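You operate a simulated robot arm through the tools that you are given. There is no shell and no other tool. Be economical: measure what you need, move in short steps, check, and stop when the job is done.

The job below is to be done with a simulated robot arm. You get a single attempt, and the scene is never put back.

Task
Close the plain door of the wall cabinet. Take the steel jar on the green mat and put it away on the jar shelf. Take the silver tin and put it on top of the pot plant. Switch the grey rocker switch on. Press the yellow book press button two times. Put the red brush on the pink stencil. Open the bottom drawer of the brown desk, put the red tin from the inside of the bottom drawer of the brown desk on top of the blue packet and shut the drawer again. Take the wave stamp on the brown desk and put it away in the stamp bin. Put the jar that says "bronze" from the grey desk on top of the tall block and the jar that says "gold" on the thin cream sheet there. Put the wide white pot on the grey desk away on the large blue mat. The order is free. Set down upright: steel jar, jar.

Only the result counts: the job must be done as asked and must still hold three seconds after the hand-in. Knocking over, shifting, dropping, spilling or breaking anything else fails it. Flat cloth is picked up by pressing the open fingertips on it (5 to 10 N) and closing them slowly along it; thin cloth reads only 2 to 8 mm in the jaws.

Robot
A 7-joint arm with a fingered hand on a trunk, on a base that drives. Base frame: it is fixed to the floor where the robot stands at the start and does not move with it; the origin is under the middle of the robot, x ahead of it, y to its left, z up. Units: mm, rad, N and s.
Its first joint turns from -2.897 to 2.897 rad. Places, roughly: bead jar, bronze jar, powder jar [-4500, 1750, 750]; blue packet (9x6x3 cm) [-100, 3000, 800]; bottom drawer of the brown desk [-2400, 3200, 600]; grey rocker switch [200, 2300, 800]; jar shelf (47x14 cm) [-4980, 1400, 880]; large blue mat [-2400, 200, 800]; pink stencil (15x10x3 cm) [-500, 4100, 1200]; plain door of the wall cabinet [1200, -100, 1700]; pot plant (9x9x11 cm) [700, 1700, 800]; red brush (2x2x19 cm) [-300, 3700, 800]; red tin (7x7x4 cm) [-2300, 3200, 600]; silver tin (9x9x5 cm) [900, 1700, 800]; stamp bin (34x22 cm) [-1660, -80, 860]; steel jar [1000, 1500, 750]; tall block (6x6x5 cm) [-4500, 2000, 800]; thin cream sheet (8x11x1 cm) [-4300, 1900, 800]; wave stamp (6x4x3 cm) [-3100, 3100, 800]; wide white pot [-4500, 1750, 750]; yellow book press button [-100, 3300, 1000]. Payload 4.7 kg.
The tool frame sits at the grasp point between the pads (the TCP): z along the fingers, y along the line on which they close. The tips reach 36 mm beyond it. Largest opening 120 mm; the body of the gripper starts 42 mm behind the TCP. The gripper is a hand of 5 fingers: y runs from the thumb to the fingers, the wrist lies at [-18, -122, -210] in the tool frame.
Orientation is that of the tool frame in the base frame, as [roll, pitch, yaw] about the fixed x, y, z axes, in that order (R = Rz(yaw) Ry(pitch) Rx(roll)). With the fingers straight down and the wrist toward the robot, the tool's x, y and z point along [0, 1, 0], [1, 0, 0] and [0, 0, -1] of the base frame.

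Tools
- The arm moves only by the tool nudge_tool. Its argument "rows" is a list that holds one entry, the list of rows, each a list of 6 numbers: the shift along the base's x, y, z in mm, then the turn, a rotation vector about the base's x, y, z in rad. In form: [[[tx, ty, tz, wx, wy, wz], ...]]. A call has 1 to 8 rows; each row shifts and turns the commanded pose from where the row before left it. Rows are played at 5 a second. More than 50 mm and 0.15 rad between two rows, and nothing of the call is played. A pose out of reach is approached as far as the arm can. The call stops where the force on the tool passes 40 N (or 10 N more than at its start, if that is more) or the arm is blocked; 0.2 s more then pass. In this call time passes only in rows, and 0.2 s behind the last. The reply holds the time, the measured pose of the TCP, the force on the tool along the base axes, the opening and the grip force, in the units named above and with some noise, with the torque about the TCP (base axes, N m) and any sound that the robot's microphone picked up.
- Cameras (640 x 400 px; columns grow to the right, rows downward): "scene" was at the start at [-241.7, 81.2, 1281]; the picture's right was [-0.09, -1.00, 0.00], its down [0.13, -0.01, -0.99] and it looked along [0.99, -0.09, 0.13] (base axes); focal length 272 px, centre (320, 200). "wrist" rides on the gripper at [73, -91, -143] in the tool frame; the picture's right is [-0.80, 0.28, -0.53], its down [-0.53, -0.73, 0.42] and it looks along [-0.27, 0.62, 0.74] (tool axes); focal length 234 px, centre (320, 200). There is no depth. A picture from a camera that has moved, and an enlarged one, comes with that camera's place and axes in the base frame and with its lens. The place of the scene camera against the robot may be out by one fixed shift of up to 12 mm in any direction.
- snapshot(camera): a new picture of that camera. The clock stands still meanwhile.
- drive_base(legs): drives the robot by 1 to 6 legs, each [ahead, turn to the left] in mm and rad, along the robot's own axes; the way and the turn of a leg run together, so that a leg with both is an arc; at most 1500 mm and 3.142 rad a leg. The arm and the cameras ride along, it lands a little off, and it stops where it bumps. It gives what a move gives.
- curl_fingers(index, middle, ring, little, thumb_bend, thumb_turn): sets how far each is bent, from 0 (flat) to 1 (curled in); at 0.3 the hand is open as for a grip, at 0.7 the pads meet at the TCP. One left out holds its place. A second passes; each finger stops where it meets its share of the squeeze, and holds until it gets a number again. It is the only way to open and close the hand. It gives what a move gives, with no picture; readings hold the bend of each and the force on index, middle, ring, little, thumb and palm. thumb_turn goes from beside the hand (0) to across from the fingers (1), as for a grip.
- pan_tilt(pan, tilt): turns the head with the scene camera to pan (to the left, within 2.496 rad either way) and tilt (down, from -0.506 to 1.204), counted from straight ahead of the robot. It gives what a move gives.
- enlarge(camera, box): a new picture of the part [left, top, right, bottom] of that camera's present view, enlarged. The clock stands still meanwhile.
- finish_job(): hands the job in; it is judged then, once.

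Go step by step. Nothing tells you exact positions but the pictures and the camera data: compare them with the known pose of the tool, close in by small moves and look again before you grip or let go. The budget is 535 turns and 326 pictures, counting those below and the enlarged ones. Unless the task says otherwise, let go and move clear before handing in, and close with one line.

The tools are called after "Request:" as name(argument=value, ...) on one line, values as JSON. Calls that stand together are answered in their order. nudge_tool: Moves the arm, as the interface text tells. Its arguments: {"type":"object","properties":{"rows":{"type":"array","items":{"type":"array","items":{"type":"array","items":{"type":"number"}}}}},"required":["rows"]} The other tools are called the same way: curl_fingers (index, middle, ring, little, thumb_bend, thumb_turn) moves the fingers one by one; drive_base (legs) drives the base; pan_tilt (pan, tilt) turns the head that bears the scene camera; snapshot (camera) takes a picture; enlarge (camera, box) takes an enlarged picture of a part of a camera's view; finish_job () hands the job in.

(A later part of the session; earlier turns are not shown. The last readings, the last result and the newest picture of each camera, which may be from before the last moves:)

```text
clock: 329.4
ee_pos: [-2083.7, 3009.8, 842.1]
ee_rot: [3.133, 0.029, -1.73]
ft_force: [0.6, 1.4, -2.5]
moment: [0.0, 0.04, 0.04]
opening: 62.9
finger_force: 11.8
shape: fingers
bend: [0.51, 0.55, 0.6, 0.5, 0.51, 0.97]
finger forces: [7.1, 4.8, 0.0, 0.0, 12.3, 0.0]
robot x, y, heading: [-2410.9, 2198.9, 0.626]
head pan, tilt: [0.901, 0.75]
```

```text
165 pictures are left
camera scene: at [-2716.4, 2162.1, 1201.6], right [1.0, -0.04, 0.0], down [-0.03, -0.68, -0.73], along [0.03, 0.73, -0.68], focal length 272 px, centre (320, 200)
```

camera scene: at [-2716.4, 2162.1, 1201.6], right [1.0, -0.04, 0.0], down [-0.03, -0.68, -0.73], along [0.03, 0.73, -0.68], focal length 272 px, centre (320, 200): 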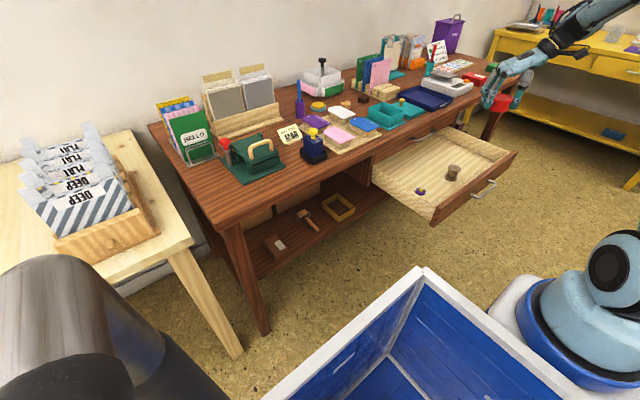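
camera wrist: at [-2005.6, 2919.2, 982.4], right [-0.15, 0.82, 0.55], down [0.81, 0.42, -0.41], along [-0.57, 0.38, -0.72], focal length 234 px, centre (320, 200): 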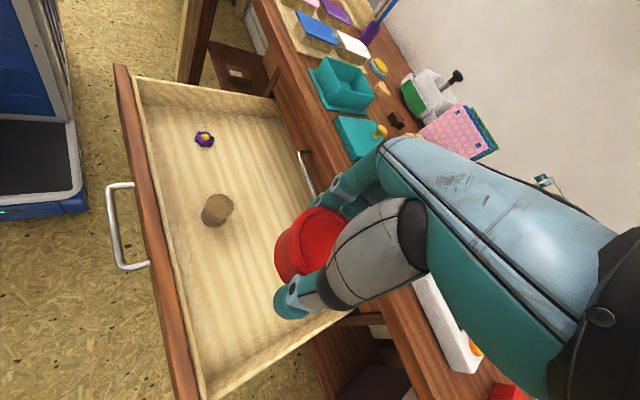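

The red tin is out. I will carry it to the blue packet first and shut the drawer when I come back for the wave stamp with an empty hand. I fold the arm in front of the robot.

Request:
nudge_tool(rows=[[[24, -32, 12, 0, 0, -0.14], [24, -32, 12, 0, 0, -0.14], [24, -32, 12, 0, 0, -0.14], [24, -32, 12, 0, 0, -0.14], [19, -33, 12, 0, 0, -0.14], [19, -33, 12, 0, 0, -0.14], [19, -33, 12, 0, 0, -0.14], [19, -33, 12, 0, 0, -0.14]]])

Request:
nudge_tool(rows=[[[19, -34, 8, 0, 0, -0.14], [19, -34, 0, 0, 0, -0.14], [19, -34, 0, 0, 0, -0.14], [0, 0, 0, 0, 0, -0.14], [0, 0, 0, 0, 0, -0.14], [0, 0, 0, 0, 0, -0.14]]])

Request:
pan_tilt(pan=0.2, tilt=0.5)

Request:
snapshot(camera="scene")

```text
clock: 331.2
ee_pos: [-1915.1, 2749.1, 938.9]
ee_rot: [3.132, 0.031, -2.852]
ft_force: [0.0, 0.9, -1.5]
moment: [-0.02, 0.04, -0.01]
opening: 62.9
finger_force: 12.2
shape: fingers
bend: [0.51, 0.55, 0.6, 0.5, 0.51, 0.97]
finger forces: [7.1, 5.0, 0.0, 0.0, 12.2, 0.1]
robot x, y, heading: [-2411.1, 2198.0, 0.627]
head pan, tilt: [0.901, 0.75]
```

```text
clock: 332.6
ee_pos: [-1856.9, 2646.5, 945.9]
ee_rot: [3.133, 0.032, 2.594]
ft_force: [0.0, -0.9, -0.5]
moment: [0.0, 0.01, 0.0]
opening: 62.6
finger_force: 12.0
shape: fingers
bend: [0.51, 0.55, 0.6, 0.5, 0.51, 0.97]
finger forces: [7.1, 4.8, 0.1, 0.0, 12.1, 0.0]
robot x, y, heading: [-2410.8, 2197.6, 0.628]
head pan, tilt: [0.901, 0.75]
```

```text
clock: 333.7
ee_pos: [-1855.6, 2646.8, 946.1]
ee_rot: [3.132, 0.033, 2.593]
ft_force: [-0.3, 0.1, -0.2]
moment: [-0.01, 0.02, -0.02]
opening: 63.1
finger_force: 12.0
shape: fingers
bend: [0.51, 0.55, 0.6, 0.5, 0.51, 0.97]
finger forces: [7.0, 4.8, 0.0, 0.0, 12.0, 0.1]
robot x, y, heading: [-2410.2, 2198.8, 0.629]
head pan, tilt: [0.201, 0.499]
```

```text
164 pictures are left
camera scene: at [-2658.5, 2146.1, 1223.5], right [0.74, -0.67, 0.0], down [-0.32, -0.35, -0.88], along [0.59, 0.65, -0.48], focal length 272 px, centre (320, 200)
```

scene: 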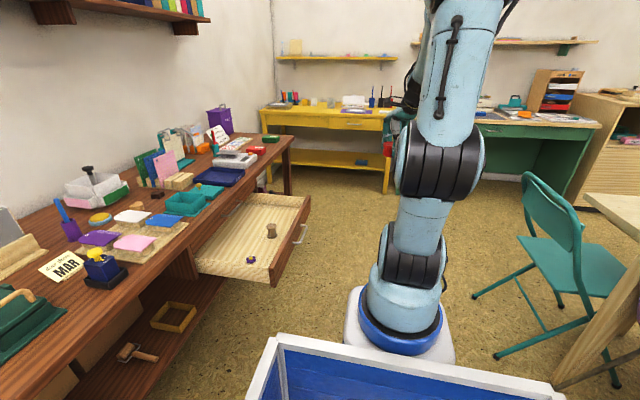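

The lane passes between the open drawer and the teal chair. I shift right by about 85 mm and then drive straight through.

Request:
drive_base(legs=[[0, -0.15], [570, 0], [0, 0.147], [900, 0]])

Request:
snapshot(camera="scene")

```text
clock: 342.5
ee_pos: [-624.8, 3442.5, 946.5]
ee_rot: [3.132, 0.032, 2.595]
ft_force: [0.2, 0.2, 0.1]
moment: [0.01, -0.02, -0.04]
opening: 62.8
finger_force: 11.4
shape: fingers
bend: [0.51, 0.55, 0.6, 0.5, 0.51, 0.97]
finger forces: [7.1, 4.8, 0.0, 0.0, 11.9, 0.1]
robot x, y, heading: [-1176.8, 2991.0, 0.626]
head pan, tilt: [0.201, 0.499]
```

```text
163 pictures are left
camera scene: at [-1427.6, 2940.6, 1223.5], right [0.74, -0.68, 0.0], down [-0.32, -0.35, -0.88], along [0.59, 0.65, -0.48], focal length 272 px, centre (320, 200)
```

scene: 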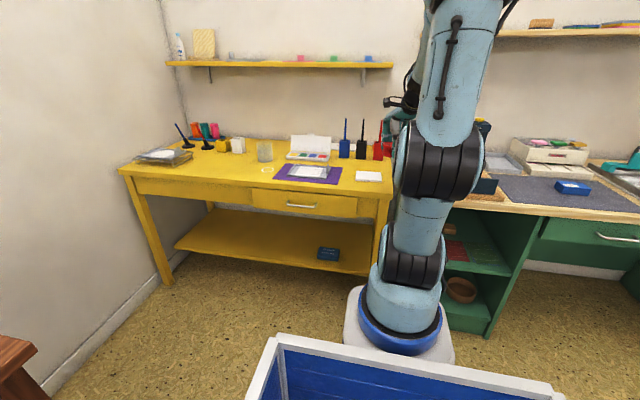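

I am at the corner. The blue packet is on the green desk at about [-115, 2982]. I drive to in front of it.

Request:
drive_base(legs=[[0, -1.571], [610, 0], [0, 1.571]])

Request:
pan_tilt(pan=0.15, tilt=0.4)

Request:
snapshot(camera="scene")

Request:
snapshot(camera="wrist")

```text
clock: 351.8
ee_pos: [-110.8, 2402.6, 946.5]
ee_rot: [3.133, 0.029, 1.774]
ft_force: [-0.4, -0.5, -0.7]
moment: [-0.02, 0.0, 0.01]
opening: 62.1
finger_force: 11.5
shape: fingers
bend: [0.51, 0.55, 0.6, 0.5, 0.51, 0.97]
finger forces: [6.8, 4.5, 0.0, 0.1, 11.2, 0.0]
robot x, y, heading: [-812.8, 2500.8, -0.19]
head pan, tilt: [0.201, 0.499]
stopped in leg 3: the robot was blocked; the commanded pose is now the measured one
```

```text
clock: 352.5
ee_pos: [-112.9, 2403.4, 944.9]
ee_rot: [3.134, 0.03, 1.776]
ft_force: [-0.2, -0.1, -0.9]
moment: [-0.01, -0.04, 0.0]
opening: 62.2
finger_force: 11.0
shape: fingers
bend: [0.51, 0.55, 0.6, 0.5, 0.51, 0.97]
finger forces: [6.7, 4.5, 0.0, 0.0, 11.3, 0.0]
robot x, y, heading: [-816.8, 2500.2, -0.194]
head pan, tilt: [0.15, 0.4]
```

```text
162 pictures are left
camera scene: at [-1030.6, 2647.8, 1232.6], right [-0.04, -1.0, 0.0], down [-0.39, 0.02, -0.92], along [0.92, -0.04, -0.39], focal length 272 px, centre (320, 200)
```

scene: 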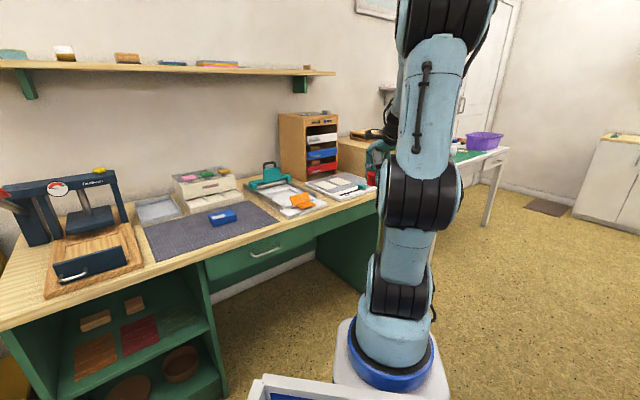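

```text
161 pictures are left
camera wrist: at [-218.9, 2459.8, 1086.5], right [0.43, -0.72, 0.55], down [-0.6, -0.68, -0.41], along [0.67, -0.16, -0.72], focal length 234 px, centre (320, 200)
```

wrist: 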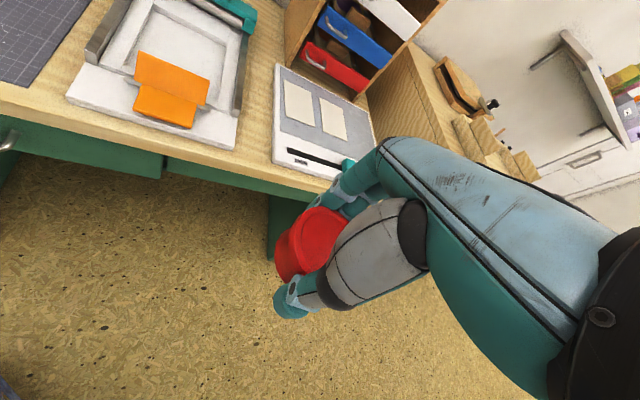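

The base was blocked by something behind, probably the teal chair. I look back before moving.

Request:
pan_tilt(pan=-2.45, tilt=0.7)

Request:
snapshot(camera="scene")

```text
clock: 354.8
ee_pos: [-112.9, 2404.1, 946.7]
ee_rot: [3.133, 0.033, 1.774]
ft_force: [0.2, 0.2, -0.4]
moment: [0.02, 0.01, -0.02]
opening: 62.2
finger_force: 11.3
shape: fingers
bend: [0.51, 0.55, 0.6, 0.5, 0.51, 0.97]
finger forces: [6.7, 4.6, 0.0, 0.0, 11.3, 0.1]
robot x, y, heading: [-819.2, 2499.8, -0.194]
head pan, tilt: [-2.45, 0.7]
```

```text
160 pictures are left
camera scene: at [-1197.8, 2611.0, 1205.8], right [-0.48, 0.88, 0.0], down [0.57, 0.31, -0.77], along [-0.67, -0.37, -0.64], focal length 272 px, centre (320, 200)
```

scene: 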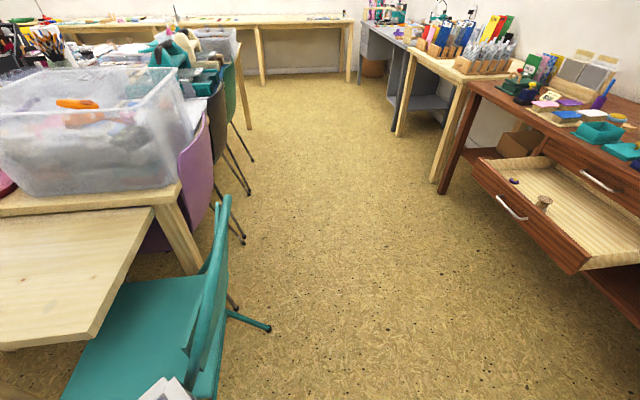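

The tray corner touches the chair seat, but the chair has not shifted. I turn back, drive on past the chair, and turn toward the desk there.

Request:
drive_base(legs=[[0, -0.55], [340, 0], [0, 1.37]])

Request:
pan_tilt(pan=0.35, tilt=0.45)

Request:
snapshot(camera="scene")

```text
clock: 362.0
ee_pos: [-11.6, 2712.7, 945.7]
ee_rot: [3.133, 0.031, 2.588]
ft_force: [-0.8, -0.2, -0.1]
moment: [0.02, 0.03, -0.03]
opening: 61.5
finger_force: 10.3
shape: fingers
bend: [0.52, 0.55, 0.6, 0.5, 0.52, 0.97]
finger forces: [6.3, 4.0, 0.0, 0.1, 10.4, 0.0]
robot x, y, heading: [-562.4, 2267.4, 0.623]
head pan, tilt: [-2.45, 0.7]
```

```text
clock: 364.4
ee_pos: [-9.1, 2714.3, 946.5]
ee_rot: [3.132, 0.032, 2.588]
ft_force: [0.4, -0.2, -0.6]
moment: [-0.01, 0.05, 0.05]
opening: 61.7
finger_force: 10.4
shape: fingers
bend: [0.52, 0.55, 0.6, 0.5, 0.52, 0.97]
finger forces: [6.2, 4.1, 0.0, 0.1, 10.4, 0.0]
robot x, y, heading: [-568.8, 2270.4, 0.618]
head pan, tilt: [0.351, 0.45]
```

```text
159 pictures are left
camera scene: at [-825.9, 2226.3, 1228.0], right [0.83, -0.56, 0.0], down [-0.25, -0.36, -0.9], along [0.51, 0.74, -0.44], focal length 272 px, centre (320, 200)
```

scene: 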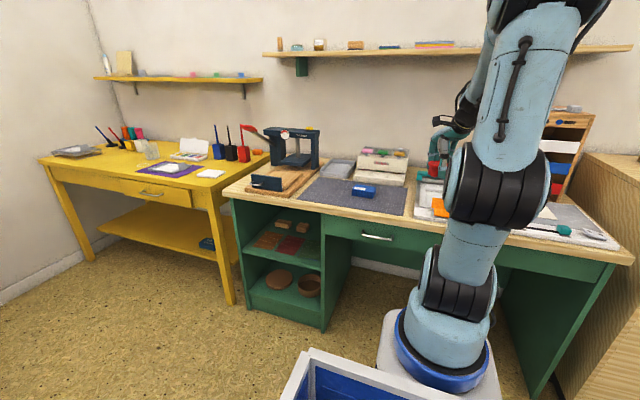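

The blue packet is at about [-98, 2976]. I move the tin over it.

Request:
curl_fingers(index=0.61, middle=0.62, thumb_bend=0.61)

Request:
nudge_tool(rows=[[[-15, 43, 0, 0, 0, 0.06], [-15, 43, 0, 0, 0, 0.06], [-15, 43, 0, 0, 0, 0.06], [-15, 43, 0, 0, 0, 0.06], [-15, 43, -10, 0, 0, 0.05]]])

Request:
snapshot(camera="wrist")

```text
clock: 365.4
ee_pos: [-11.8, 2712.9, 945.6]
ee_rot: [3.133, 0.033, 2.589]
ft_force: [-0.7, -0.3, -0.7]
moment: [0.0, 0.03, 0.01]
opening: 60.0
finger_force: 17.3
shape: fingers
bend: [0.52, 0.57, 0.6, 0.5, 0.52, 0.97]
finger forces: [10.7, 6.1, 0.0, 0.0, 16.7, 0.0]
robot x, y, heading: [-563.9, 2269.3, 0.616]
head pan, tilt: [0.351, 0.45]
heard: snap
```

```text
clock: 366.6
ee_pos: [-86.3, 2928.9, 937.9]
ee_rot: [3.133, 0.031, 2.879]
ft_force: [0.1, -0.9, 0.7]
moment: [-0.02, -0.01, -0.01]
opening: 60.1
finger_force: 16.4
shape: fingers
bend: [0.52, 0.57, 0.6, 0.5, 0.52, 0.97]
finger forces: [10.5, 5.9, 0.1, 0.1, 16.4, 0.0]
robot x, y, heading: [-566.1, 2266.5, 0.621]
head pan, tilt: [0.351, 0.45]
```

```text
158 pictures are left
camera wrist: at [-185.9, 2858.2, 1077.7], right [0.83, 0.06, 0.55], down [0.34, -0.85, -0.41], along [0.44, 0.53, -0.72], focal length 234 px, centre (320, 200)
```

wrist: 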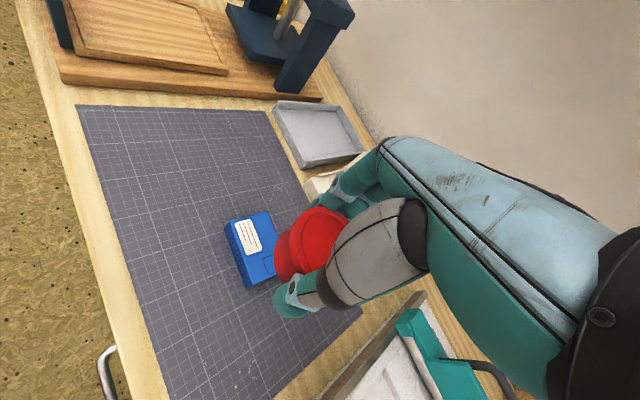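

Request:
enlarge(camera="wrist", box=[200, 180, 360, 320])

```text
2.86 times, centred on (280, 250) of wrist
camera zoom: at [-185.9, 2858.2, 1077.7], right [0.83, 0.06, 0.55], down [0.34, -0.85, -0.41], along [0.44, 0.53, -0.72], focal length 669 px, centre (434, 57)
```

zoom: 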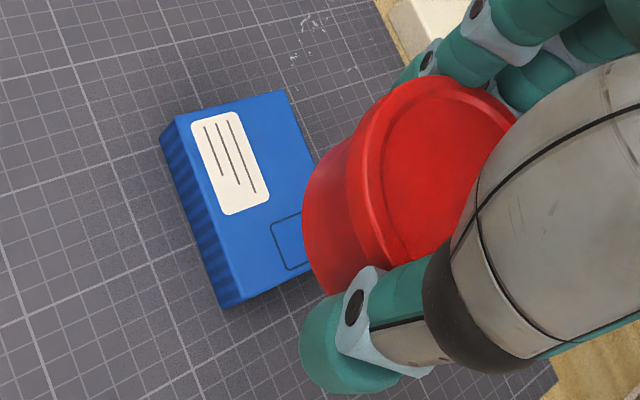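

The packet's top centre is about [-94, 2963]. I place the tin above it and lower.

Request:
nudge_tool(rows=[[[-4, 33, 0, 0, 0, 0.03], [0, 0, -35, 0, 0, 0], [0, 0, -35, 0, 0, 0]]])

Request:
enlarge(camera="wrist", box=[200, 160, 400, 320])

Request:
enlarge(camera="scene", box=[290, 110, 450, 230])

```text
clock: 367.4
ee_pos: [-90.9, 2960.9, 866.7]
ee_rot: [3.131, 0.03, 2.907]
ft_force: [0.7, 0.1, -0.1]
moment: [0.01, 0.0, -0.02]
opening: 59.8
finger_force: 16.5
shape: fingers
bend: [0.52, 0.57, 0.6, 0.5, 0.52, 0.97]
finger forces: [10.5, 5.9, 0.0, 0.0, 16.3, 0.0]
robot x, y, heading: [-562.6, 2268.8, 0.624]
head pan, tilt: [0.351, 0.45]
```

```text
2.50 times, centred on (300, 240) of wrist
camera zoom: at [-187.2, 2888.3, 1007.4], right [0.83, 0.08, 0.55], down [0.36, -0.84, -0.41], along [0.43, 0.54, -0.72], focal length 585 px, centre (370, 100)
```

zoom: 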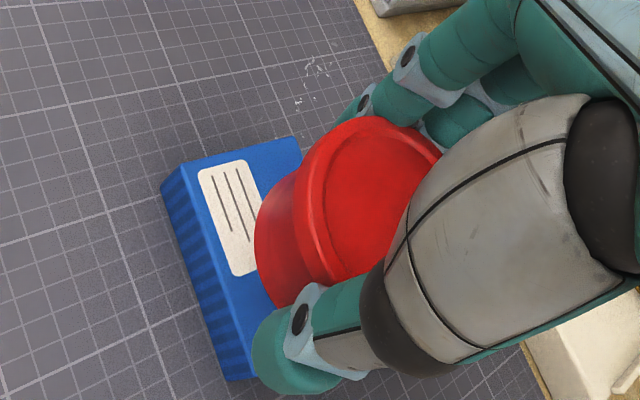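

```text
3.33 times, centred on (370, 170) of scene
camera zoom: at [-826.1, 2226.3, 1228.0], right [0.83, -0.56, 0.0], down [-0.25, -0.36, -0.9], along [0.51, 0.74, -0.44], focal length 906 px, centre (153, 300)
```

zoom: 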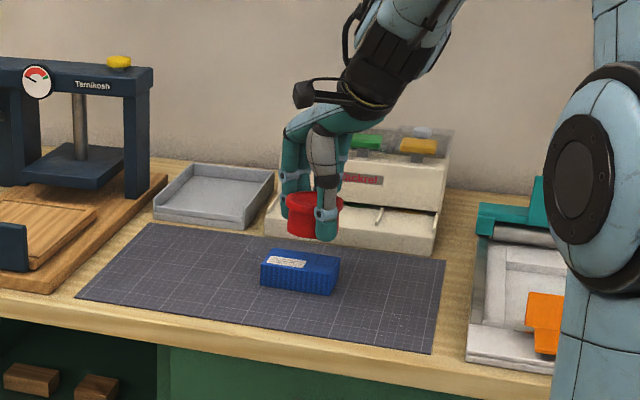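

Centre confirmed near [-93, 2966]. I lower until contact.

Request:
nudge_tool(rows=[[[0, 5, -20, 0, 0, 0], [0, 0, -12, 0, 0, 0], [0, 0, -5, 0, 0, 0]]])

Request:
nudge_tool(rows=[[[0, 0, -3, 0, 0, 0]]])

Request:
nudge_tool(rows=[[[0, 0, -3, 0, 0, 0]]])

```text
clock: 368.2
ee_pos: [-89.3, 2965.9, 829.2]
ee_rot: [3.133, 0.032, 2.908]
ft_force: [0.0, 0.2, -0.8]
moment: [0.0, -0.01, 0.01]
opening: 60.0
finger_force: 15.8
shape: fingers
bend: [0.52, 0.57, 0.6, 0.5, 0.52, 0.97]
finger forces: [10.6, 5.8, 0.0, 0.0, 16.3, 0.0]
robot x, y, heading: [-570.6, 2269.3, 0.618]
head pan, tilt: [0.351, 0.45]
```

```text
clock: 368.6
ee_pos: [-88.5, 2967.4, 826.3]
ee_rot: [3.134, 0.031, 2.906]
ft_force: [-1.0, 0.4, 0.7]
moment: [-0.01, 0.04, 0.0]
opening: 59.7
finger_force: 16.9
shape: fingers
bend: [0.52, 0.57, 0.6, 0.5, 0.52, 0.97]
finger forces: [10.4, 5.8, 0.0, 0.0, 16.3, 0.1]
robot x, y, heading: [-563.6, 2265.9, 0.623]
head pan, tilt: [0.351, 0.45]
```

```text
clock: 369.0
ee_pos: [-89.6, 2966.3, 824.3]
ee_rot: [3.132, 0.032, 2.907]
ft_force: [-0.5, 0.0, 10.0]
moment: [0.22, -0.11, 0.0]
opening: 59.5
finger_force: 17.4
shape: fingers
bend: [0.53, 0.57, 0.6, 0.5, 0.52, 0.96]
finger forces: [9.9, 7.3, 0.0, 0.0, 17.8, 0.0]
robot x, y, heading: [-569.1, 2269.9, 0.622]
head pan, tilt: [0.351, 0.45]
```

Contact at the expected height. I release in stages.

Request:
curl_fingers(index=0.47, middle=0.48, ring=0.5, thumb_bend=0.47)

Request:
curl_fingers(index=0.34, middle=0.34, ring=0.36, little=0.4, thumb_bend=0.34)

Request:
nudge_tool(rows=[[[0, 0, 15, 0, 0, 0], [0, 0, 30, 0, 0, 0], [0, 0, 40, 0, 0, 0], [0, 0, 30, 0, 0, 0]]])

Request:
snapshot(camera="wrist")

Request:
enlarge(camera="scene", box=[290, 110, 450, 230])

```text
clock: 370.0
ee_pos: [-89.2, 2965.4, 822.5]
ee_rot: [3.132, 0.032, 2.907]
ft_force: [-0.3, -0.1, -0.5]
moment: [-0.01, 0.0, 0.03]
opening: 72.2
finger_force: 0.5
shape: fingers
bend: [0.47, 0.48, 0.5, 0.5, 0.47, 0.97]
finger forces: [0.0, 0.0, 0.0, 0.0, 0.2, 0.0]
robot x, y, heading: [-565.7, 2267.9, 0.624]
head pan, tilt: [0.351, 0.45]
```

```text
clock: 371.0
ee_pos: [-89.3, 2966.6, 823.2]
ee_rot: [3.132, 0.031, 2.909]
ft_force: [0.2, -0.6, -0.3]
moment: [0.0, 0.01, 0.05]
opening: 110.5
finger_force: 0.0
shape: fingers
bend: [0.34, 0.34, 0.36, 0.4, 0.34, 0.97]
finger forces: [0.0, 0.0, 0.1, 0.1, 0.1, 0.0]
robot x, y, heading: [-566.6, 2266.3, 0.617]
head pan, tilt: [0.351, 0.45]
heard: snap
```

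```text
clock: 372.0
ee_pos: [-88.7, 2965.7, 937.0]
ee_rot: [3.134, 0.032, 2.908]
ft_force: [0.7, 0.5, -0.6]
moment: [0.01, 0.03, 0.01]
opening: 110.3
finger_force: 0.0
shape: fingers
bend: [0.34, 0.34, 0.36, 0.4, 0.34, 0.97]
finger forces: [0.0, 0.1, 0.0, 0.1, 0.0, 0.1]
robot x, y, heading: [-565.8, 2267.9, 0.621]
head pan, tilt: [0.351, 0.45]
```

```text
154 pictures are left
camera wrist: at [-185.7, 2893.3, 1078.5], right [0.83, 0.09, 0.55], down [0.36, -0.84, -0.41], along [0.43, 0.54, -0.72], focal length 234 px, centre (320, 200)
```

wrist: 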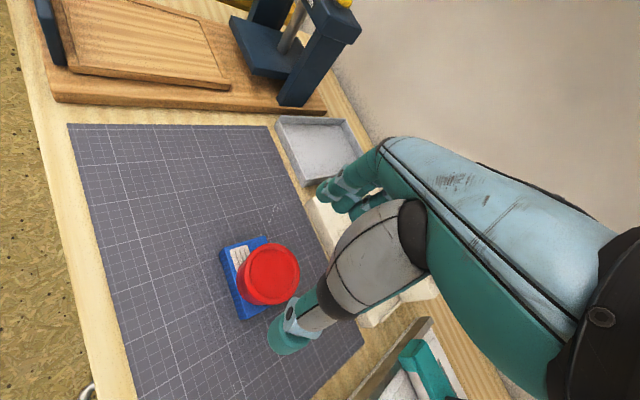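

```text
3.33 times, centred on (370, 170) of scene
camera zoom: at [-825.8, 2226.6, 1228.0], right [0.83, -0.56, 0.0], down [-0.25, -0.36, -0.9], along [0.51, 0.74, -0.44], focal length 906 px, centre (153, 300)
```

zoom: 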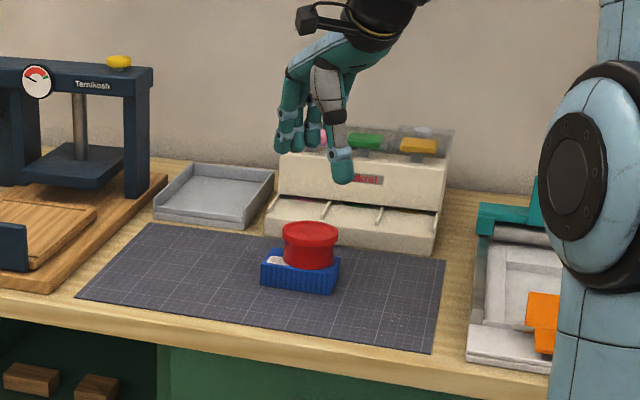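

The red tin stands on the packet. Now the book press with its yellow button: I retract the arm and drive to face it.

Request:
nudge_tool(rows=[[[10, -43, 5, 0, 0, -0.05], [12, -43, 5, 0, 0, -0.05], [14, -43, 5, 0, 0, -0.05], [15, -43, 0, 0, 0, -0.05], [15, -43, 0, 0, 0, -0.06]]])

Request:
drive_base(legs=[[30, 0], [0, 1.571], [575, 0], [0, -1.571]])

Request:
pan_tilt(pan=0.2, tilt=0.2)

Request:
snapshot(camera="scene")

Request:
snapshot(camera="wrist")

```text
clock: 373.2
ee_pos: [-23.8, 2749.8, 952.7]
ee_rot: [3.135, 0.031, 2.649]
ft_force: [0.1, 0.7, 0.2]
moment: [-0.02, 0.02, -0.01]
opening: 110.7
finger_force: 0.0
shape: fingers
bend: [0.34, 0.34, 0.36, 0.4, 0.34, 0.98]
finger forces: [0.1, 0.0, 0.1, 0.0, 0.0, 0.0]
robot x, y, heading: [-564.1, 2267.5, 0.622]
head pan, tilt: [0.351, 0.45]
```

```text
clock: 383.7
ee_pos: [-492.7, 3359.9, 946.3]
ee_rot: [-3.13, 0.019, 2.942]
ft_force: [-13.4, -11.1, -2.6]
moment: [0.6, -0.54, -0.39]
opening: 110.8
finger_force: 9.1
shape: fingers
bend: [0.34, 0.34, 0.36, 0.4, 0.34, 0.98]
finger forces: [0.0, 0.1, 0.0, 16.9, 0.1, 0.1]
robot x, y, heading: [-872.2, 2749.8, 0.911]
head pan, tilt: [0.351, 0.45]
stopped in leg 4: the force on the tool passed its limit at 68 N (the readings are from after the stop); the commanded pose is now the measured one
```

```text
clock: 384.4
ee_pos: [-491.2, 3360.2, 946.4]
ee_rot: [-3.129, 0.02, 2.94]
ft_force: [-19.7, -14.5, -5.5]
moment: [0.66, -0.67, -0.48]
opening: 110.7
finger_force: 12.6
shape: fingers
bend: [0.34, 0.34, 0.36, 0.4, 0.34, 0.98]
finger forces: [0.0, 0.0, 0.0, 24.7, 0.0, 0.0]
robot x, y, heading: [-873.2, 2748.8, 0.905]
head pan, tilt: [0.201, 0.201]
```

```text
152 pictures are left
camera scene: at [-1093.9, 2633.3, 1251.0], right [0.89, -0.45, 0.0], down [-0.09, -0.18, -0.98], along [0.44, 0.88, -0.2], focal length 272 px, centre (320, 200)
```

scene: 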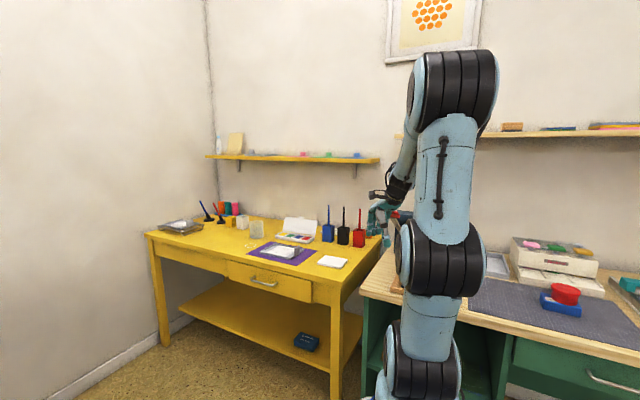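

```text
151 pictures are left
camera wrist: at [-583.8, 3287.6, 1089.0], right [0.83, 0.12, 0.54], down [0.38, -0.83, -0.41], along [0.4, 0.54, -0.74], focal length 234 px, centre (320, 200)
```

wrist: 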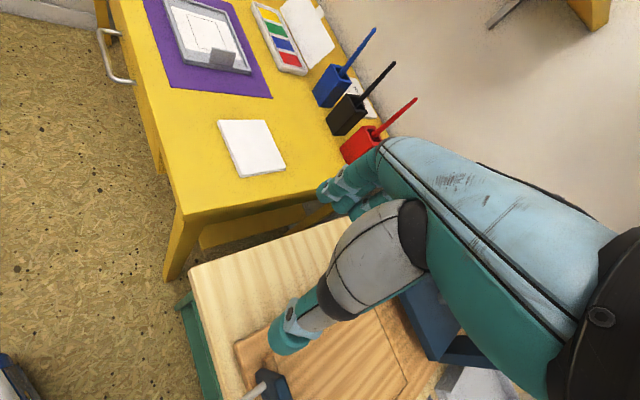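

The hand touched the book press while turning. I turn back a little and check the press.

Request:
drive_base(legs=[[0, 0.12]])

Request:
snapshot(camera="wrist")

Request:
pan_tilt(pan=-0.35, tilt=0.25)

Request:
snapshot(camera="scene")

```text
clock: 385.4
ee_pos: [-566.4, 3403.5, 946.6]
ee_rot: [-3.131, 0.02, 3.06]
ft_force: [0.7, 0.3, 0.7]
moment: [-0.01, -0.01, 0.03]
opening: 110.7
finger_force: 0.1
shape: fingers
bend: [0.34, 0.34, 0.36, 0.4, 0.34, 0.98]
finger forces: [0.0, 0.0, 0.1, 0.0, 0.0, 0.0]
robot x, y, heading: [-870.5, 2754.2, 1.02]
head pan, tilt: [0.201, 0.201]
```

```text
150 pictures are left
camera wrist: at [-649.5, 3318.7, 1089.3], right [0.81, 0.22, 0.54], down [0.48, -0.78, -0.41], along [0.33, 0.59, -0.74], focal length 234 px, centre (320, 200)
```

wrist: 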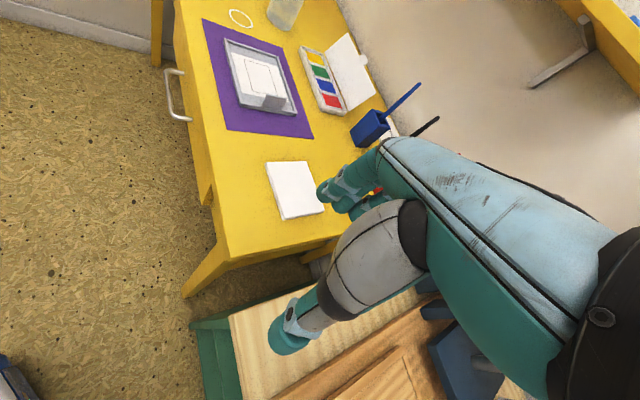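

```text
clock: 386.4
ee_pos: [-567.6, 3403.0, 945.9]
ee_rot: [-3.131, 0.02, 3.06]
ft_force: [0.4, -0.4, -0.2]
moment: [-0.03, 0.0, 0.01]
opening: 110.7
finger_force: 0.0
shape: fingers
bend: [0.34, 0.34, 0.36, 0.4, 0.34, 0.98]
finger forces: [0.0, 0.1, 0.0, 0.0, 0.0, 0.1]
robot x, y, heading: [-869.8, 2750.9, 1.024]
head pan, tilt: [-0.351, 0.25]
```

```text
149 pictures are left
camera scene: at [-1035.1, 2578.2, 1246.7], right [0.62, -0.78, 0.0], down [-0.19, -0.15, -0.97], along [0.76, 0.6, -0.25], focal length 272 px, centre (320, 200)
```

scene: 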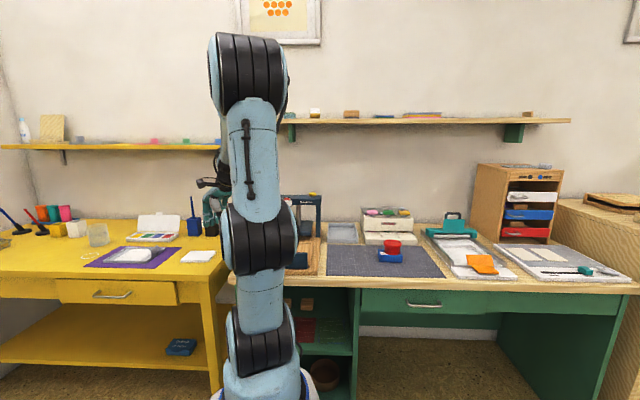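

The button is on top of the press frame at about [-118, 3342, 966]. I raise the hand and pitch it forward so it clears the press, then reposition a bit to the right.

Request:
nudge_tool(rows=[[[0, -8, 25, 0.13, -0.011, 0], [0, -8, 25, 0.13, -0.011, 0], [0, -8, 25, 0.13, -0.011, 0], [0, -8, 25, 0.13, -0.011, 0], [0, -8, 25, 0.13, -0.011, 0], [0, -8, 25, 0.13, -0.011, 0], [0, -8, 25, 0.13, -0.011, 0], [0, -8, 25, 0.13, -0.011, 0]]])

Request:
snapshot(camera="scene")

```text
clock: 388.2
ee_pos: [-567.4, 3338.0, 1145.1]
ee_rot: [2.107, 0.014, 3.04]
ft_force: [-0.1, 0.1, 0.0]
moment: [-0.01, 0.01, 0.0]
opening: 110.4
finger_force: 0.0
shape: fingers
bend: [0.34, 0.34, 0.36, 0.4, 0.34, 0.98]
finger forces: [0.0, 0.1, 0.0, 0.0, 0.0, 0.1]
robot x, y, heading: [-868.4, 2748.5, 1.023]
head pan, tilt: [-0.351, 0.25]
```

```text
148 pictures are left
camera scene: at [-1035.0, 2578.1, 1246.6], right [0.62, -0.78, 0.0], down [-0.19, -0.15, -0.97], along [0.76, 0.6, -0.25], focal length 272 px, centre (320, 200)
```

scene: 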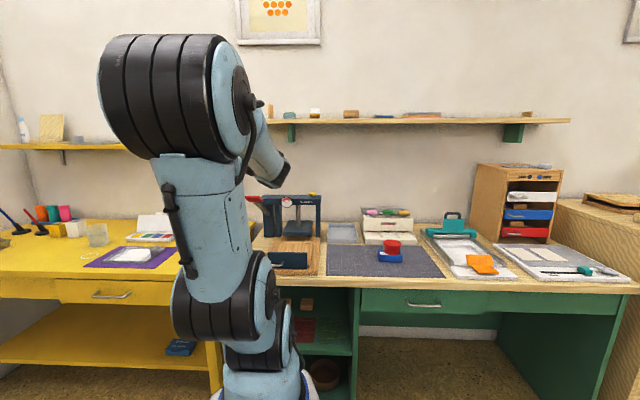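

Request:
enlarge(camera="scene", box=[230, 170, 350, 280])

```text
3.64 times, centred on (290, 225) of scene
camera zoom: at [-1035.0, 2578.1, 1246.6], right [0.62, -0.78, 0.0], down [-0.19, -0.15, -0.97], along [0.76, 0.6, -0.25], focal length 989 px, centre (429, 109)
```

zoom: 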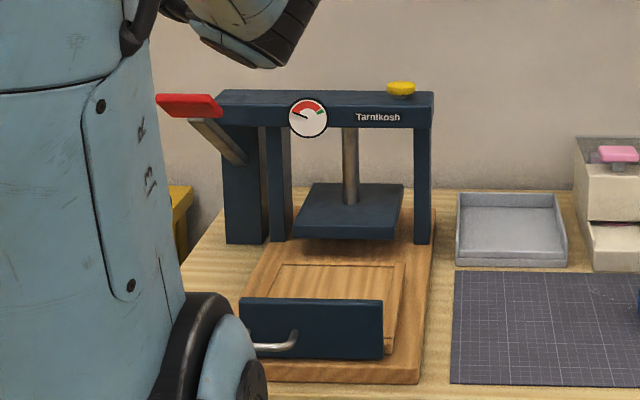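

The press faces me; the button is near the right end of its top bar, and the lever looks undisturbed. I form a closed pinch as a pressing tip and move above the button.

Request:
curl_fingers(index=0.7, middle=0.72, ring=0.95, little=0.95, thumb_bend=0.7)

Request:
nudge_tool(rows=[[[43, 0, -5, 0, 0, -0.09], [43, 0, -5, 0, 0, -0.09], [43, 0, -5, 0, 0, -0.09], [43, 0, -5, 0, 0, -0.09], [43, 0, -5, 0, 0, -0.09], [43, 0, -5, 0, 0, -0.09], [43, 0, -5, 0, 0, -0.09], [43, 0, -5, 0, 0, -0.09]]])

Request:
snapshot(camera="wrist")

Request:
snapshot(camera="scene")

```text
clock: 389.2
ee_pos: [-566.5, 3338.3, 1145.3]
ee_rot: [2.109, 0.012, 3.042]
ft_force: [-0.7, -0.1, 0.1]
moment: [0.02, -0.01, 0.0]
opening: 4.7
finger_force: 0.0
shape: fingers
bend: [0.7, 0.72, 0.95, 0.95, 0.7, 0.98]
finger forces: [0.0, 0.1, 0.0, 0.1, 0.1, 0.1]
robot x, y, heading: [-869.6, 2748.7, 1.028]
head pan, tilt: [-0.351, 0.25]
```

```text
clock: 391.0
ee_pos: [-222.6, 3338.3, 1106.3]
ee_rot: [2.105, 0.013, 2.32]
ft_force: [-1.0, -1.1, 1.2]
moment: [-0.09, 0.04, -0.02]
opening: 4.3
finger_force: 0.1
shape: fingers
bend: [0.7, 0.72, 0.95, 0.95, 0.7, 0.98]
finger forces: [0.0, 0.1, 0.0, 0.1, 0.0, 0.0]
robot x, y, heading: [-872.5, 2752.4, 1.022]
head pan, tilt: [-0.351, 0.25]
```

```text
146 pictures are left
camera wrist: at [-396.0, 3275.2, 1101.1], right [0.32, -0.79, 0.52], down [0.36, -0.4, -0.84], along [0.88, 0.45, 0.16], focal length 234 px, centre (320, 200)
```

wrist: 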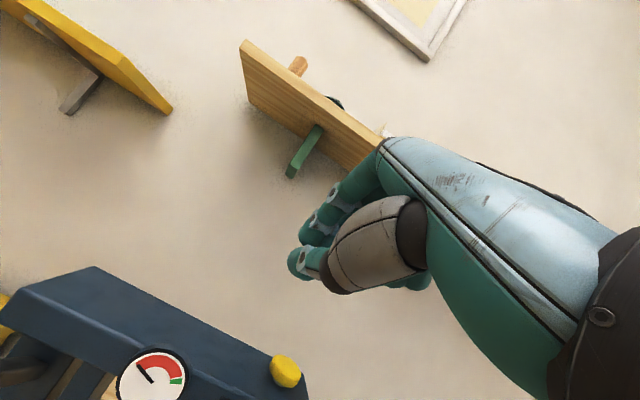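

```text
145 pictures are left
camera scene: at [-1035.2, 2577.9, 1246.6], right [0.62, -0.78, 0.0], down [-0.19, -0.15, -0.97], along [0.76, 0.6, -0.25], focal length 272 px, centre (320, 200)
```

scene: 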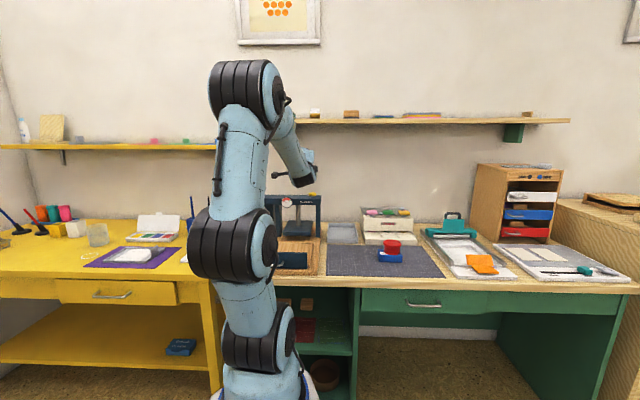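

The wrist view confirms the button at about [-122, 3343, 970]. I steepen the hand and move above it.

Request:
nudge_tool(rows=[[[30, -2, -15, -0.097, 0.105, 0], [30, -2, -15, -0.097, 0.105, 0], [28, -2, -15, -0.097, 0.105, 0]]])

Request:
snapshot(camera="wrist")

Request:
enlarge(camera="scene", box=[250, 150, 370, 260])

```text
clock: 391.8
ee_pos: [-133.6, 3331.9, 1061.8]
ee_rot: [2.536, 0.01, 2.325]
ft_force: [-0.7, 0.1, 0.4]
moment: [-0.06, 0.0, 0.02]
opening: 4.1
finger_force: 0.1
shape: fingers
bend: [0.7, 0.72, 0.95, 0.95, 0.7, 0.98]
finger forces: [0.1, 0.0, 0.1, 0.0, 0.0, 0.1]
robot x, y, heading: [-876.9, 2751.7, 1.027]
head pan, tilt: [-0.351, 0.25]
```

```text
144 pictures are left
camera wrist: at [-298.6, 3278.2, 1126.9], right [0.49, -0.63, 0.6], down [0.11, -0.64, -0.76], along [0.86, 0.44, -0.25], focal length 234 px, centre (320, 200)
```

wrist: 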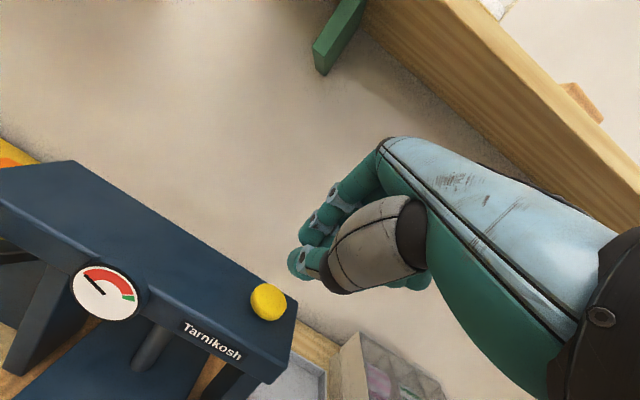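

```text
3.64 times, centred on (310, 205) of scene
camera zoom: at [-1035.2, 2577.9, 1246.6], right [0.62, -0.78, 0.0], down [-0.19, -0.15, -0.97], along [0.76, 0.6, -0.25], focal length 989 px, centre (356, 182)
```

zoom: 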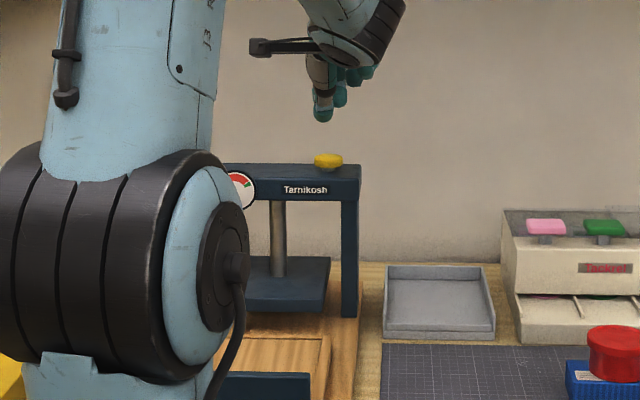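

The thumb tip is about 20 mm short of the button. I shift forward and lower toward contact.

Request:
nudge_tool(rows=[[[19, 6, -15, 0, 0, 0], [0, 0, -20, 0, 0, 0], [0, 0, -10, 0, 0, 0]]])

Request:
snapshot(camera="wrist")

Request:
enlarge(camera="scene", box=[250, 150, 370, 260])

```text
clock: 392.6
ee_pos: [-115.4, 3338.2, 1016.5]
ee_rot: [2.536, 0.009, 2.325]
ft_force: [-0.5, 0.6, 0.0]
moment: [0.03, -0.01, 0.0]
opening: 4.2
finger_force: 0.0
shape: fingers
bend: [0.7, 0.72, 0.95, 0.95, 0.7, 0.98]
finger forces: [0.0, 0.0, 0.1, 0.1, 0.0, 0.0]
robot x, y, heading: [-875.4, 2750.2, 1.027]
head pan, tilt: [-0.351, 0.25]
```

```text
142 pictures are left
camera wrist: at [-280.3, 3284.5, 1081.9], right [0.5, -0.63, 0.6], down [0.11, -0.64, -0.76], along [0.86, 0.44, -0.25], focal length 234 px, centre (320, 200)
```

wrist: 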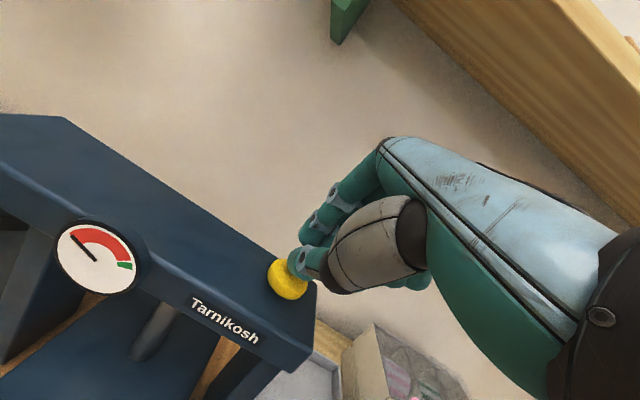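

```text
3.64 times, centred on (310, 205) of scene
camera zoom: at [-1035.0, 2578.1, 1246.6], right [0.62, -0.78, 0.0], down [-0.19, -0.15, -0.97], along [0.76, 0.6, -0.25], focal length 989 px, centre (356, 182)
```

zoom: 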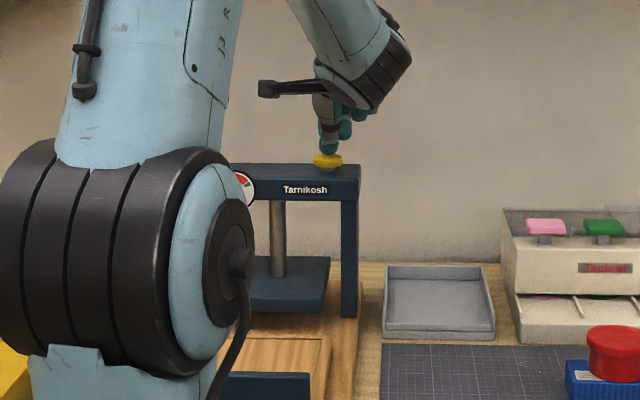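

The thumb tip is directly above the button. I press slowly.

Request:
nudge_tool(rows=[[[0, 0, -4, 0, 0, 0], [0, 0, -4, 0, 0, 0], [0, 0, -3, 0, 0, 0]]])

Request:
nudge_tool(rows=[[[0, 0, -3, 0, 0, 0], [0, 0, -2, 0, 0, 0]]])

```text
clock: 393.4
ee_pos: [-115.8, 3338.5, 1005.5]
ee_rot: [2.534, 0.01, 2.325]
ft_force: [-1.0, 0.3, 2.1]
moment: [0.01, 0.0, 0.0]
opening: 2.4
finger_force: 1.2
shape: fingers
bend: [0.7, 0.72, 0.95, 0.95, 0.71, 0.98]
finger forces: [0.1, 0.0, 0.0, 0.0, 2.4, 0.0]
robot x, y, heading: [-872.0, 2750.5, 1.027]
head pan, tilt: [-0.351, 0.25]
heard: click
```

```text
clock: 394.0
ee_pos: [-115.7, 3337.5, 1000.9]
ee_rot: [2.535, 0.01, 2.325]
ft_force: [-0.3, -0.2, 5.7]
moment: [0.07, 0.03, -0.01]
opening: 0.6
finger_force: 3.6
shape: fingers
bend: [0.69, 0.72, 0.95, 0.95, 0.72, 0.98]
finger forces: [0.0, 0.0, 0.0, 0.0, 7.7, 0.0]
robot x, y, heading: [-870.6, 2747.9, 1.023]
head pan, tilt: [-0.351, 0.25]
```

A click: first press registered. I lift fully off.

Request:
nudge_tool(rows=[[[0, 0, 8, 0, 0, 0], [0, 0, 10, 0, 0, 0], [0, 0, 8, 0, 0, 0]]])

Request:
enlarge(camera="scene", box=[250, 150, 370, 260])

```text
clock: 394.8
ee_pos: [-115.5, 3338.6, 1024.4]
ee_rot: [2.538, 0.009, 2.325]
ft_force: [0.6, 0.0, 0.1]
moment: [0.0, -0.03, 0.01]
opening: 4.0
finger_force: 0.1
shape: fingers
bend: [0.7, 0.72, 0.95, 0.95, 0.7, 0.98]
finger forces: [0.0, 0.1, 0.0, 0.0, 0.0, 0.1]
robot x, y, heading: [-869.5, 2746.3, 1.02]
head pan, tilt: [-0.351, 0.25]
```

```text
3.64 times, centred on (310, 205) of scene
camera zoom: at [-1034.9, 2578.1, 1246.7], right [0.62, -0.78, 0.0], down [-0.19, -0.15, -0.97], along [0.76, 0.6, -0.25], focal length 989 px, centre (356, 182)
```

zoom: 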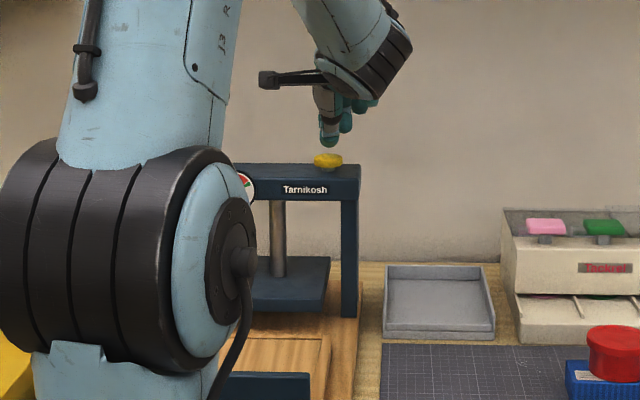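

The button has sprung back. Second press, the same way.

Request:
nudge_tool(rows=[[[0, 0, -10, 0, 0, 0], [0, 0, -6, 0, 0, 0], [0, 0, -4, 0, 0, 0]]])

Request:
nudge_tool(rows=[[[0, 0, -2, 0, 0, 0]]])

```text
clock: 395.6
ee_pos: [-115.7, 3337.0, 1007.9]
ee_rot: [2.536, 0.01, 2.324]
ft_force: [0.6, -0.3, 2.0]
moment: [0.04, 0.07, -0.01]
opening: 2.6
finger_force: 0.6
shape: fingers
bend: [0.7, 0.72, 0.95, 0.95, 0.71, 0.98]
finger forces: [0.0, 0.1, 0.1, 0.0, 1.9, 0.1]
robot x, y, heading: [-871.7, 2750.9, 1.027]
head pan, tilt: [-0.351, 0.25]
heard: click
```

```text
clock: 396.0
ee_pos: [-116.5, 3338.0, 1005.2]
ee_rot: [2.536, 0.011, 2.325]
ft_force: [-0.9, -0.2, 3.0]
moment: [0.04, 0.0, 0.01]
opening: 2.2
finger_force: 1.4
shape: fingers
bend: [0.7, 0.72, 0.95, 0.95, 0.71, 0.98]
finger forces: [0.0, 0.0, 0.0, 0.1, 3.0, 0.0]
robot x, y, heading: [-874.0, 2754.3, 1.021]
head pan, tilt: [-0.351, 0.25]
```

Second click heard, so the button was pressed two times. I rise and withdraw, then look at the yellow desk with the red brush and the shelf with the stencils.

Request:
nudge_tool(rows=[[[0, 0, 20, 0, 0, 0], [-10, -6, 30, 0, 0, 0], [-35, -25, 20, 0, 0, 0.03], [-38, -28, 0, 0, 0, 0.03], [-38, -28, 0, 0, 0, 0.03], [-38, -28, 0, 0, 0, 0.03]]])

Request:
pan_tilt(pan=0.15, tilt=0.1)

Request:
snapshot(camera="scene")

Request:
enlarge(camera="scene", box=[120, 130, 420, 320])

```text
clock: 397.4
ee_pos: [-276.1, 3223.6, 1073.5]
ee_rot: [2.539, 0.009, 2.448]
ft_force: [-0.6, 0.6, -0.4]
moment: [0.02, 0.02, -0.03]
opening: 3.8
finger_force: 0.1
shape: fingers
bend: [0.7, 0.72, 0.95, 0.95, 0.7, 0.98]
finger forces: [0.0, 0.0, 0.0, 0.1, 0.1, 0.0]
robot x, y, heading: [-871.0, 2749.2, 1.022]
head pan, tilt: [-0.351, 0.25]
```

```text
clock: 398.3
ee_pos: [-275.3, 3223.2, 1073.9]
ee_rot: [2.537, 0.01, 2.446]
ft_force: [0.3, -0.5, -1.0]
moment: [0.03, 0.01, 0.0]
opening: 3.9
finger_force: 0.1
shape: fingers
bend: [0.7, 0.72, 0.95, 0.95, 0.7, 0.98]
finger forces: [0.1, 0.1, 0.0, 0.0, 0.0, 0.0]
robot x, y, heading: [-871.5, 2750.3, 1.023]
head pan, tilt: [0.15, 0.099]
```

```text
139 pictures are left
camera scene: at [-1072.4, 2604.7, 1260.6], right [0.92, -0.39, 0.0], down [-0.04, -0.09, -0.99], along [0.39, 0.92, -0.1], focal length 272 px, centre (320, 200)
```

scene: 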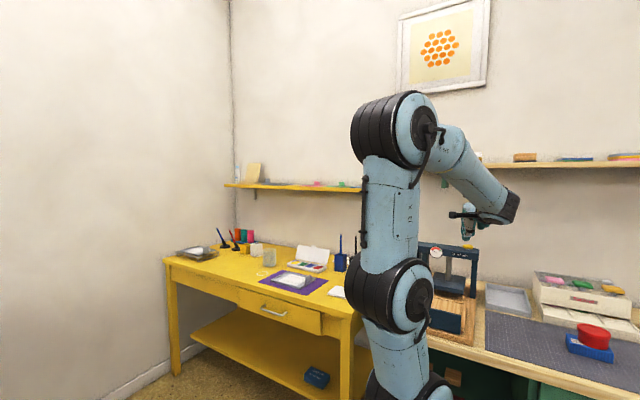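

```text
2.11 times, centred on (270, 225) of scene
camera zoom: at [-1072.4, 2604.7, 1260.6], right [0.92, -0.39, 0.0], down [-0.04, -0.09, -0.99], along [0.39, 0.92, -0.1], focal length 572 px, centre (425, 147)
```

zoom: 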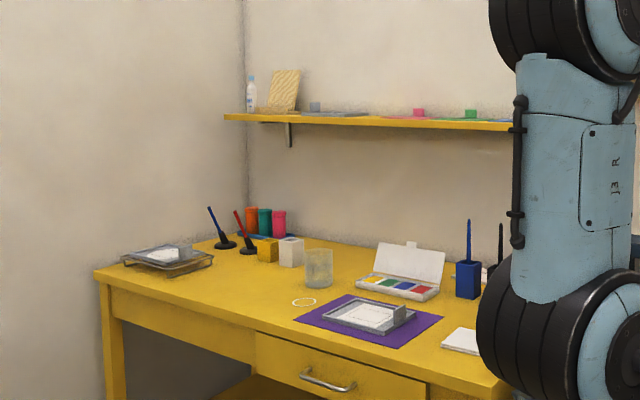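

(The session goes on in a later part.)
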